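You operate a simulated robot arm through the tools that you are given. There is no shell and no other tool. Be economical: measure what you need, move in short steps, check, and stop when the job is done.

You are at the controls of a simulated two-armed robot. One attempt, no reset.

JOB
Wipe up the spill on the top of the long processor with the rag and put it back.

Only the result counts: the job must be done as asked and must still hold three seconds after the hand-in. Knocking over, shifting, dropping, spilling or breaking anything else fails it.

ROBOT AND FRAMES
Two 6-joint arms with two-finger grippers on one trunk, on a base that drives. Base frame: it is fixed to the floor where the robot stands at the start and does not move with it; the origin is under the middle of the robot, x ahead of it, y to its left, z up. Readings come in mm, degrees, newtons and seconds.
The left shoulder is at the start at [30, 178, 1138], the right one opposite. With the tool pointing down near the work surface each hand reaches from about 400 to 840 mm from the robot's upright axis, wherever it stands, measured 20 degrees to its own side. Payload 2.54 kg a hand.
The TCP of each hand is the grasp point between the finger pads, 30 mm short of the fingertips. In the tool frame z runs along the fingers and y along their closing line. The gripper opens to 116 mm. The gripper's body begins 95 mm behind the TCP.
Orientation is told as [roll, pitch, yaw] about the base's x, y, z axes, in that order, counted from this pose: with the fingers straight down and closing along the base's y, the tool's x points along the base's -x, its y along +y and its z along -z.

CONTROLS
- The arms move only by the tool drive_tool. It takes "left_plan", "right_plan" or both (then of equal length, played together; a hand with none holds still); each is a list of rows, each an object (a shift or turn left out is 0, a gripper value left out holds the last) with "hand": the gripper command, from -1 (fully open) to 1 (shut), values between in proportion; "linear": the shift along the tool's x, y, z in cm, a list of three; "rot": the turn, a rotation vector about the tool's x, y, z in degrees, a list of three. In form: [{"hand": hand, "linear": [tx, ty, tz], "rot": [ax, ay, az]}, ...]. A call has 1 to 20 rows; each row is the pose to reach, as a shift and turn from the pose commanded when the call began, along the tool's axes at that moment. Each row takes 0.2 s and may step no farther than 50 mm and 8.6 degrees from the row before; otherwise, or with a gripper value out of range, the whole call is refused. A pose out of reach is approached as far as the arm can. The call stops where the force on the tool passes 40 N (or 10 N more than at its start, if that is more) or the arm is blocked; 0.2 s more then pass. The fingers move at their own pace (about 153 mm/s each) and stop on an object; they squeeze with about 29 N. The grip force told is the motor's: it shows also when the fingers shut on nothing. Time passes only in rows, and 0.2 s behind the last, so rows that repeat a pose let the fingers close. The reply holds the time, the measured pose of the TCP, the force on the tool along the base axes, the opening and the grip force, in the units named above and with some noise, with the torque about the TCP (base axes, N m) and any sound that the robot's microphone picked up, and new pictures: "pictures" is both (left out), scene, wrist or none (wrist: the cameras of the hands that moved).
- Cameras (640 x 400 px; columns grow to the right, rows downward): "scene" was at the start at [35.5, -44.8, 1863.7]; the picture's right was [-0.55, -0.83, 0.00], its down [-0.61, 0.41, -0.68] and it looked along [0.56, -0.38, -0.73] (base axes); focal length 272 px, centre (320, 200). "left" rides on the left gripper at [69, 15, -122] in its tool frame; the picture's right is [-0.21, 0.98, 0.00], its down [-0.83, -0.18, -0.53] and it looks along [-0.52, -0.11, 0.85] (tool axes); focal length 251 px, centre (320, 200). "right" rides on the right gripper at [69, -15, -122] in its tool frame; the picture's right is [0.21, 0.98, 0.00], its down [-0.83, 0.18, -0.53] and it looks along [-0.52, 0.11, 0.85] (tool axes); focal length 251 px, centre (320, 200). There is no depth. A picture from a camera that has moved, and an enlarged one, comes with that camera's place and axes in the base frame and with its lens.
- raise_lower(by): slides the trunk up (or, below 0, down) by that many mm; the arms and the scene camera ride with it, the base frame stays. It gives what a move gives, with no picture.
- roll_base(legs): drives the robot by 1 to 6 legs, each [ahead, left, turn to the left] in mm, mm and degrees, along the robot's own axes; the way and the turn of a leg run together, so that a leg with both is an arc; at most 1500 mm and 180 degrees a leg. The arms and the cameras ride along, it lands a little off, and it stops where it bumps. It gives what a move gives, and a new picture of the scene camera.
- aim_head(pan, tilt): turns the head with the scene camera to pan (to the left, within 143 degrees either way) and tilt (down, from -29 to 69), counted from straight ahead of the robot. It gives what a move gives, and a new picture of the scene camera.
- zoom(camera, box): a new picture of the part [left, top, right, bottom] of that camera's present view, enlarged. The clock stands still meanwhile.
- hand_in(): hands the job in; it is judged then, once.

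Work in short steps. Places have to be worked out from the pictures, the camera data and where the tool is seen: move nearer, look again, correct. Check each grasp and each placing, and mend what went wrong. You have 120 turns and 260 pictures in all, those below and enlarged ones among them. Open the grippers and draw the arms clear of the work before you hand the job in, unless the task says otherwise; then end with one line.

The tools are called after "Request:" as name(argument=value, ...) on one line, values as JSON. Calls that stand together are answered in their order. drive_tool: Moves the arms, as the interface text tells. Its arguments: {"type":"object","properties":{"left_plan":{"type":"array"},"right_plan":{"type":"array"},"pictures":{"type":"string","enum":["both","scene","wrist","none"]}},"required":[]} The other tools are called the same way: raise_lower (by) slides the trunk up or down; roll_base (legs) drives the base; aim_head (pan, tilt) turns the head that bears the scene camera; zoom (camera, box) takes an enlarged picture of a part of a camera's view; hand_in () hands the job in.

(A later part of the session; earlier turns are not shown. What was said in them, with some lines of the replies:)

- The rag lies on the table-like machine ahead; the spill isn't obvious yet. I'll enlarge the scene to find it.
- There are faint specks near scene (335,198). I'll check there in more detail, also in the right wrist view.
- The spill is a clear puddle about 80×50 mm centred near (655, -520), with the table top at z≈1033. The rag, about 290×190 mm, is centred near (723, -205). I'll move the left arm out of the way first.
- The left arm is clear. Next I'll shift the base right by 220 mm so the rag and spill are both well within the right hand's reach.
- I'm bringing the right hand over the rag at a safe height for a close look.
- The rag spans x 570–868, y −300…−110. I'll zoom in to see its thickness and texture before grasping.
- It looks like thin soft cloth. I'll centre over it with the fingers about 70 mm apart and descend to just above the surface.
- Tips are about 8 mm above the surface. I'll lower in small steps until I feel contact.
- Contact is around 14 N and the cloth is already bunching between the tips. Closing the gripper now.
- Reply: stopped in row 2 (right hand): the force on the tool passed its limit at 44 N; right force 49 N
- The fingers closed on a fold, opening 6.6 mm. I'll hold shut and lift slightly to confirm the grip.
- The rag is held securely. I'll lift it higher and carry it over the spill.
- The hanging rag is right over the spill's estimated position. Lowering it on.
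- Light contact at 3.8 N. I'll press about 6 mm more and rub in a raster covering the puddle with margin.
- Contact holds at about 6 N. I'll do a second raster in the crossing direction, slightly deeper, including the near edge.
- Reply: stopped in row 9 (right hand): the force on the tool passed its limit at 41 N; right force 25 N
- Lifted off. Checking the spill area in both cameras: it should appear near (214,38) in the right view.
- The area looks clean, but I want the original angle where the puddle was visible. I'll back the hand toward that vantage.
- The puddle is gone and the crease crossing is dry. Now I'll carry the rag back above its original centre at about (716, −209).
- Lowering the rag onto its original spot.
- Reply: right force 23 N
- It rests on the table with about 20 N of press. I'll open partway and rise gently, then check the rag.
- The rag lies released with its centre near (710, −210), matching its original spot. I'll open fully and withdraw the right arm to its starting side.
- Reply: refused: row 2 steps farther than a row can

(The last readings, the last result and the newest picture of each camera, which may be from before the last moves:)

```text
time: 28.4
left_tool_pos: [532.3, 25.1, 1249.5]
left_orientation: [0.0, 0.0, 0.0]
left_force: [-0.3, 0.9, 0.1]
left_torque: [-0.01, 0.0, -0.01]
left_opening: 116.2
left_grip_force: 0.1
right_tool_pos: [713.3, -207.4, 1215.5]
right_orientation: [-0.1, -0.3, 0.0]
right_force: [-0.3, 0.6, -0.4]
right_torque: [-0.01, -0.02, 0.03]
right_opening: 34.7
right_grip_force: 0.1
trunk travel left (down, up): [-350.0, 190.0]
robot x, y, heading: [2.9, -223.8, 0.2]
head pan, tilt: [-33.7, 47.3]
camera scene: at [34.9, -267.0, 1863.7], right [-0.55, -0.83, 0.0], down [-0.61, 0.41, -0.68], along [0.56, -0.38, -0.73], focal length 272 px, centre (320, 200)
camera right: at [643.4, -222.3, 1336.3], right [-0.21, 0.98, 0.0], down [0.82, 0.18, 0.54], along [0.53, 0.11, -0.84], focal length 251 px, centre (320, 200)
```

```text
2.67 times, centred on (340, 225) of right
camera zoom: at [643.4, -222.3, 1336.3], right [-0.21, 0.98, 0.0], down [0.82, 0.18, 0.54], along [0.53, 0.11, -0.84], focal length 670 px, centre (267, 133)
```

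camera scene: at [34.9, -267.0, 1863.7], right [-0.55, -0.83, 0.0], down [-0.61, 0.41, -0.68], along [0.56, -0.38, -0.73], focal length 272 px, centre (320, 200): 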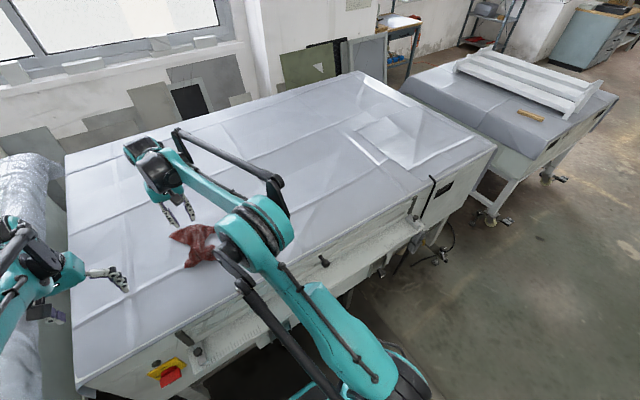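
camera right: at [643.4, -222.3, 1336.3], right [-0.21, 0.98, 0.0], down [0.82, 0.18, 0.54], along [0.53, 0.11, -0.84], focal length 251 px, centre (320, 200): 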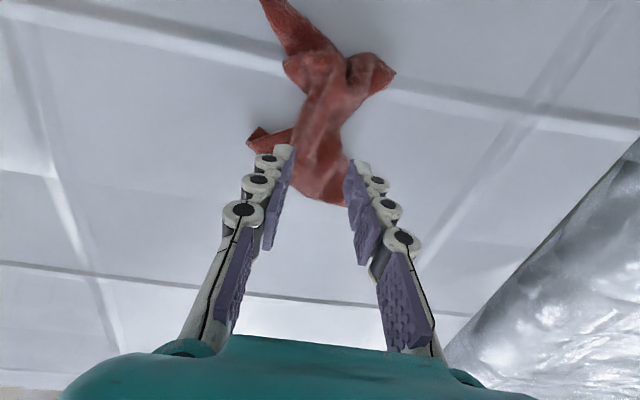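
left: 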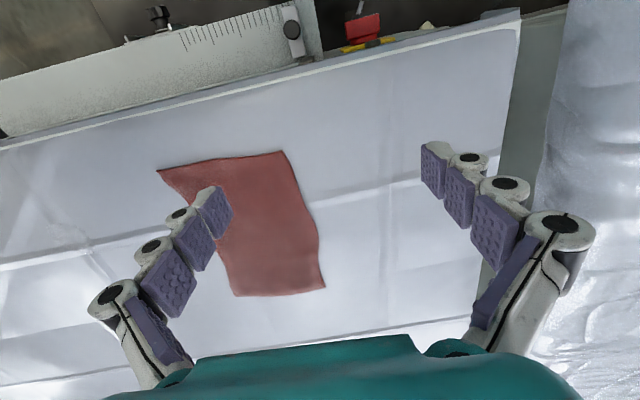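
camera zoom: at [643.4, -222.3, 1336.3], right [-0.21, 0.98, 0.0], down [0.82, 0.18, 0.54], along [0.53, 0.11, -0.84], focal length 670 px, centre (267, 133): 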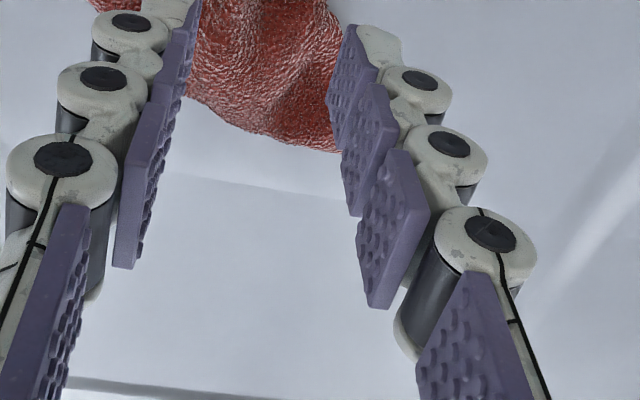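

That plan was refused because one step was slightly too long, so I'm resending it with smaller steps.

Request:
drive_tool(right_plan=[{"hand": -1, "linear": [0, 0, -4]}, {"hand": -1, "linear": [3, -3, -6]}, {"hand": -1, "linear": [6.4, -6.4, -6]}, {"hand": -1, "linear": [9.8, -9.8, -6]}, {"hand": -1, "linear": [13.2, -13.2, -6]}, {"hand": -1, "linear": [16.6, -16.6, -6]}, {"hand": -1, "linear": [20, -20, -6]}, {"hand": -1, "linear": [23.4, -23.4, -6]}, {"hand": -1, "linear": [26.8, -26.8, -6]}, {"hand": -1, "linear": [30.2, -30.2, -6]}, {"hand": -1, "linear": [33.6, -33.6, -6]}, {"hand": -1, "linear": [37, -37, -6]}])

Request:
zoom(camera="right", box=[220, 150, 540, 350])

Request:
zoom(camera="scene", box=[150, 170, 320, 290])

```text
time: 30.9
left_tool_pos: [530.4, 24.4, 1249.6]
left_orientation: [0.0, 0.1, 0.0]
left_force: [-0.2, 1.1, 0.0]
left_torque: [0.03, -0.01, 0.01]
left_opening: 115.7
left_grip_force: 0.0
right_tool_pos: [341.5, -578.4, 1273.8]
right_orientation: [0.0, -0.5, 0.0]
right_force: [-1.0, 0.1, -0.8]
right_torque: [0.03, -0.02, -0.01]
right_opening: 116.0
right_grip_force: 0.0
trunk travel left (down, up): [-350.0, 190.0]
robot x, y, heading: [3.0, -220.4, -0.2]
head pan, tilt: [-33.7, 47.3]
camera scene: at [34.1, -267.9, 1863.7], right [-0.55, -0.83, 0.0], down [-0.61, 0.41, -0.68], along [0.57, -0.38, -0.73], focal length 272 px, centre (320, 200)
camera right: at [270.1, -593.6, 1395.6], right [-0.22, 0.98, 0.0], down [0.82, 0.18, 0.54], along [0.53, 0.11, -0.84], focal length 251 px, centre (320, 200)
```

scene: 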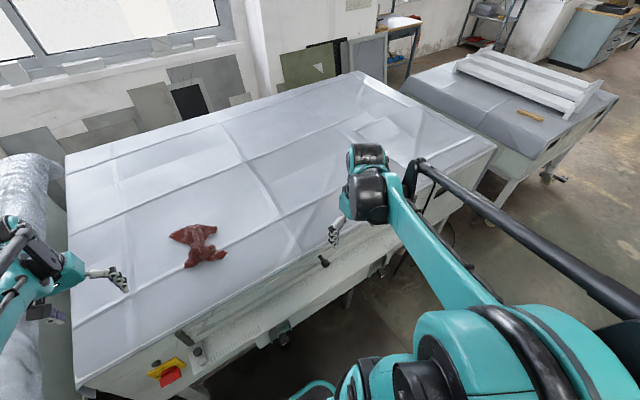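
right: 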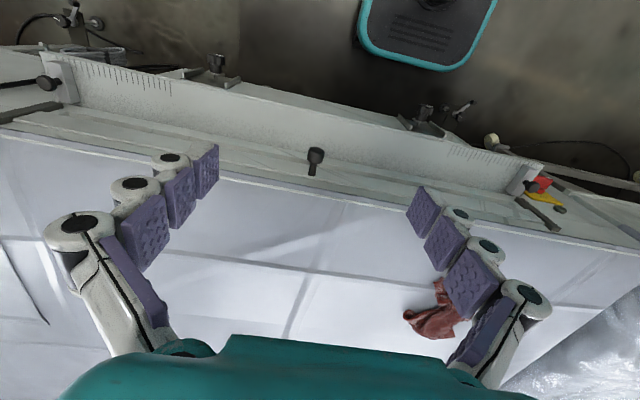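

```text
2.00 times, centred on (380, 250) of right
camera zoom: at [270.1, -593.6, 1395.6], right [-0.22, 0.98, 0.0], down [0.82, 0.18, 0.54], along [0.53, 0.11, -0.84], focal length 503 px, centre (200, 100)
```

zoom: 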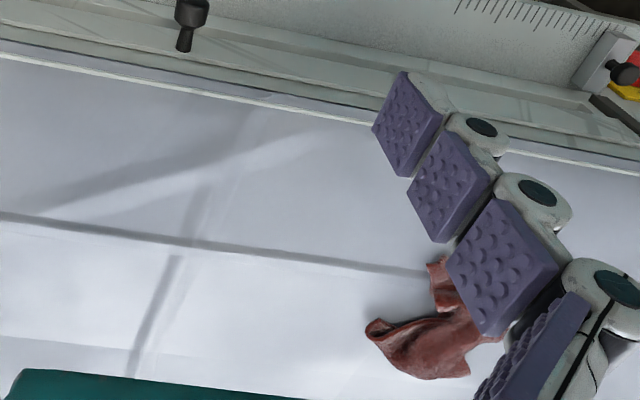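

```text
3.33 times, centred on (235, 230) of scene
camera zoom: at [34.1, -267.9, 1863.7], right [-0.55, -0.83, 0.0], down [-0.61, 0.41, -0.68], along [0.57, -0.38, -0.73], focal length 906 px, centre (603, 100)
```

zoom: 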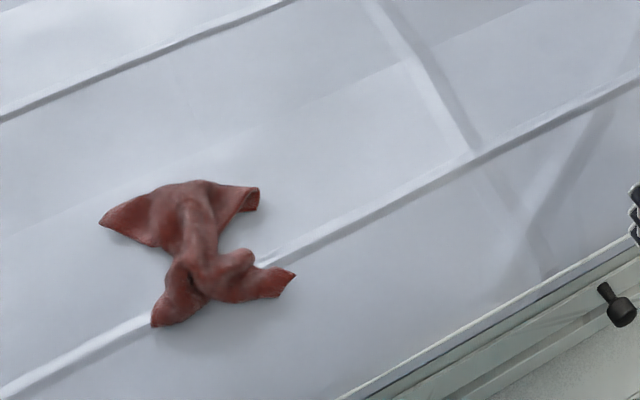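

The spill is gone, the rag lies at its original spot (centre about 715, −216), and both grippers are open and clear. Handing in.

Request:
hand_in()

```text
The job is handed in.
```

The spill on top of the long processor is wiped up, with none visible in the last pictures. The rag is back at its original spot, crumpled rather than laid flat, and both arms are clear with the grippers open.
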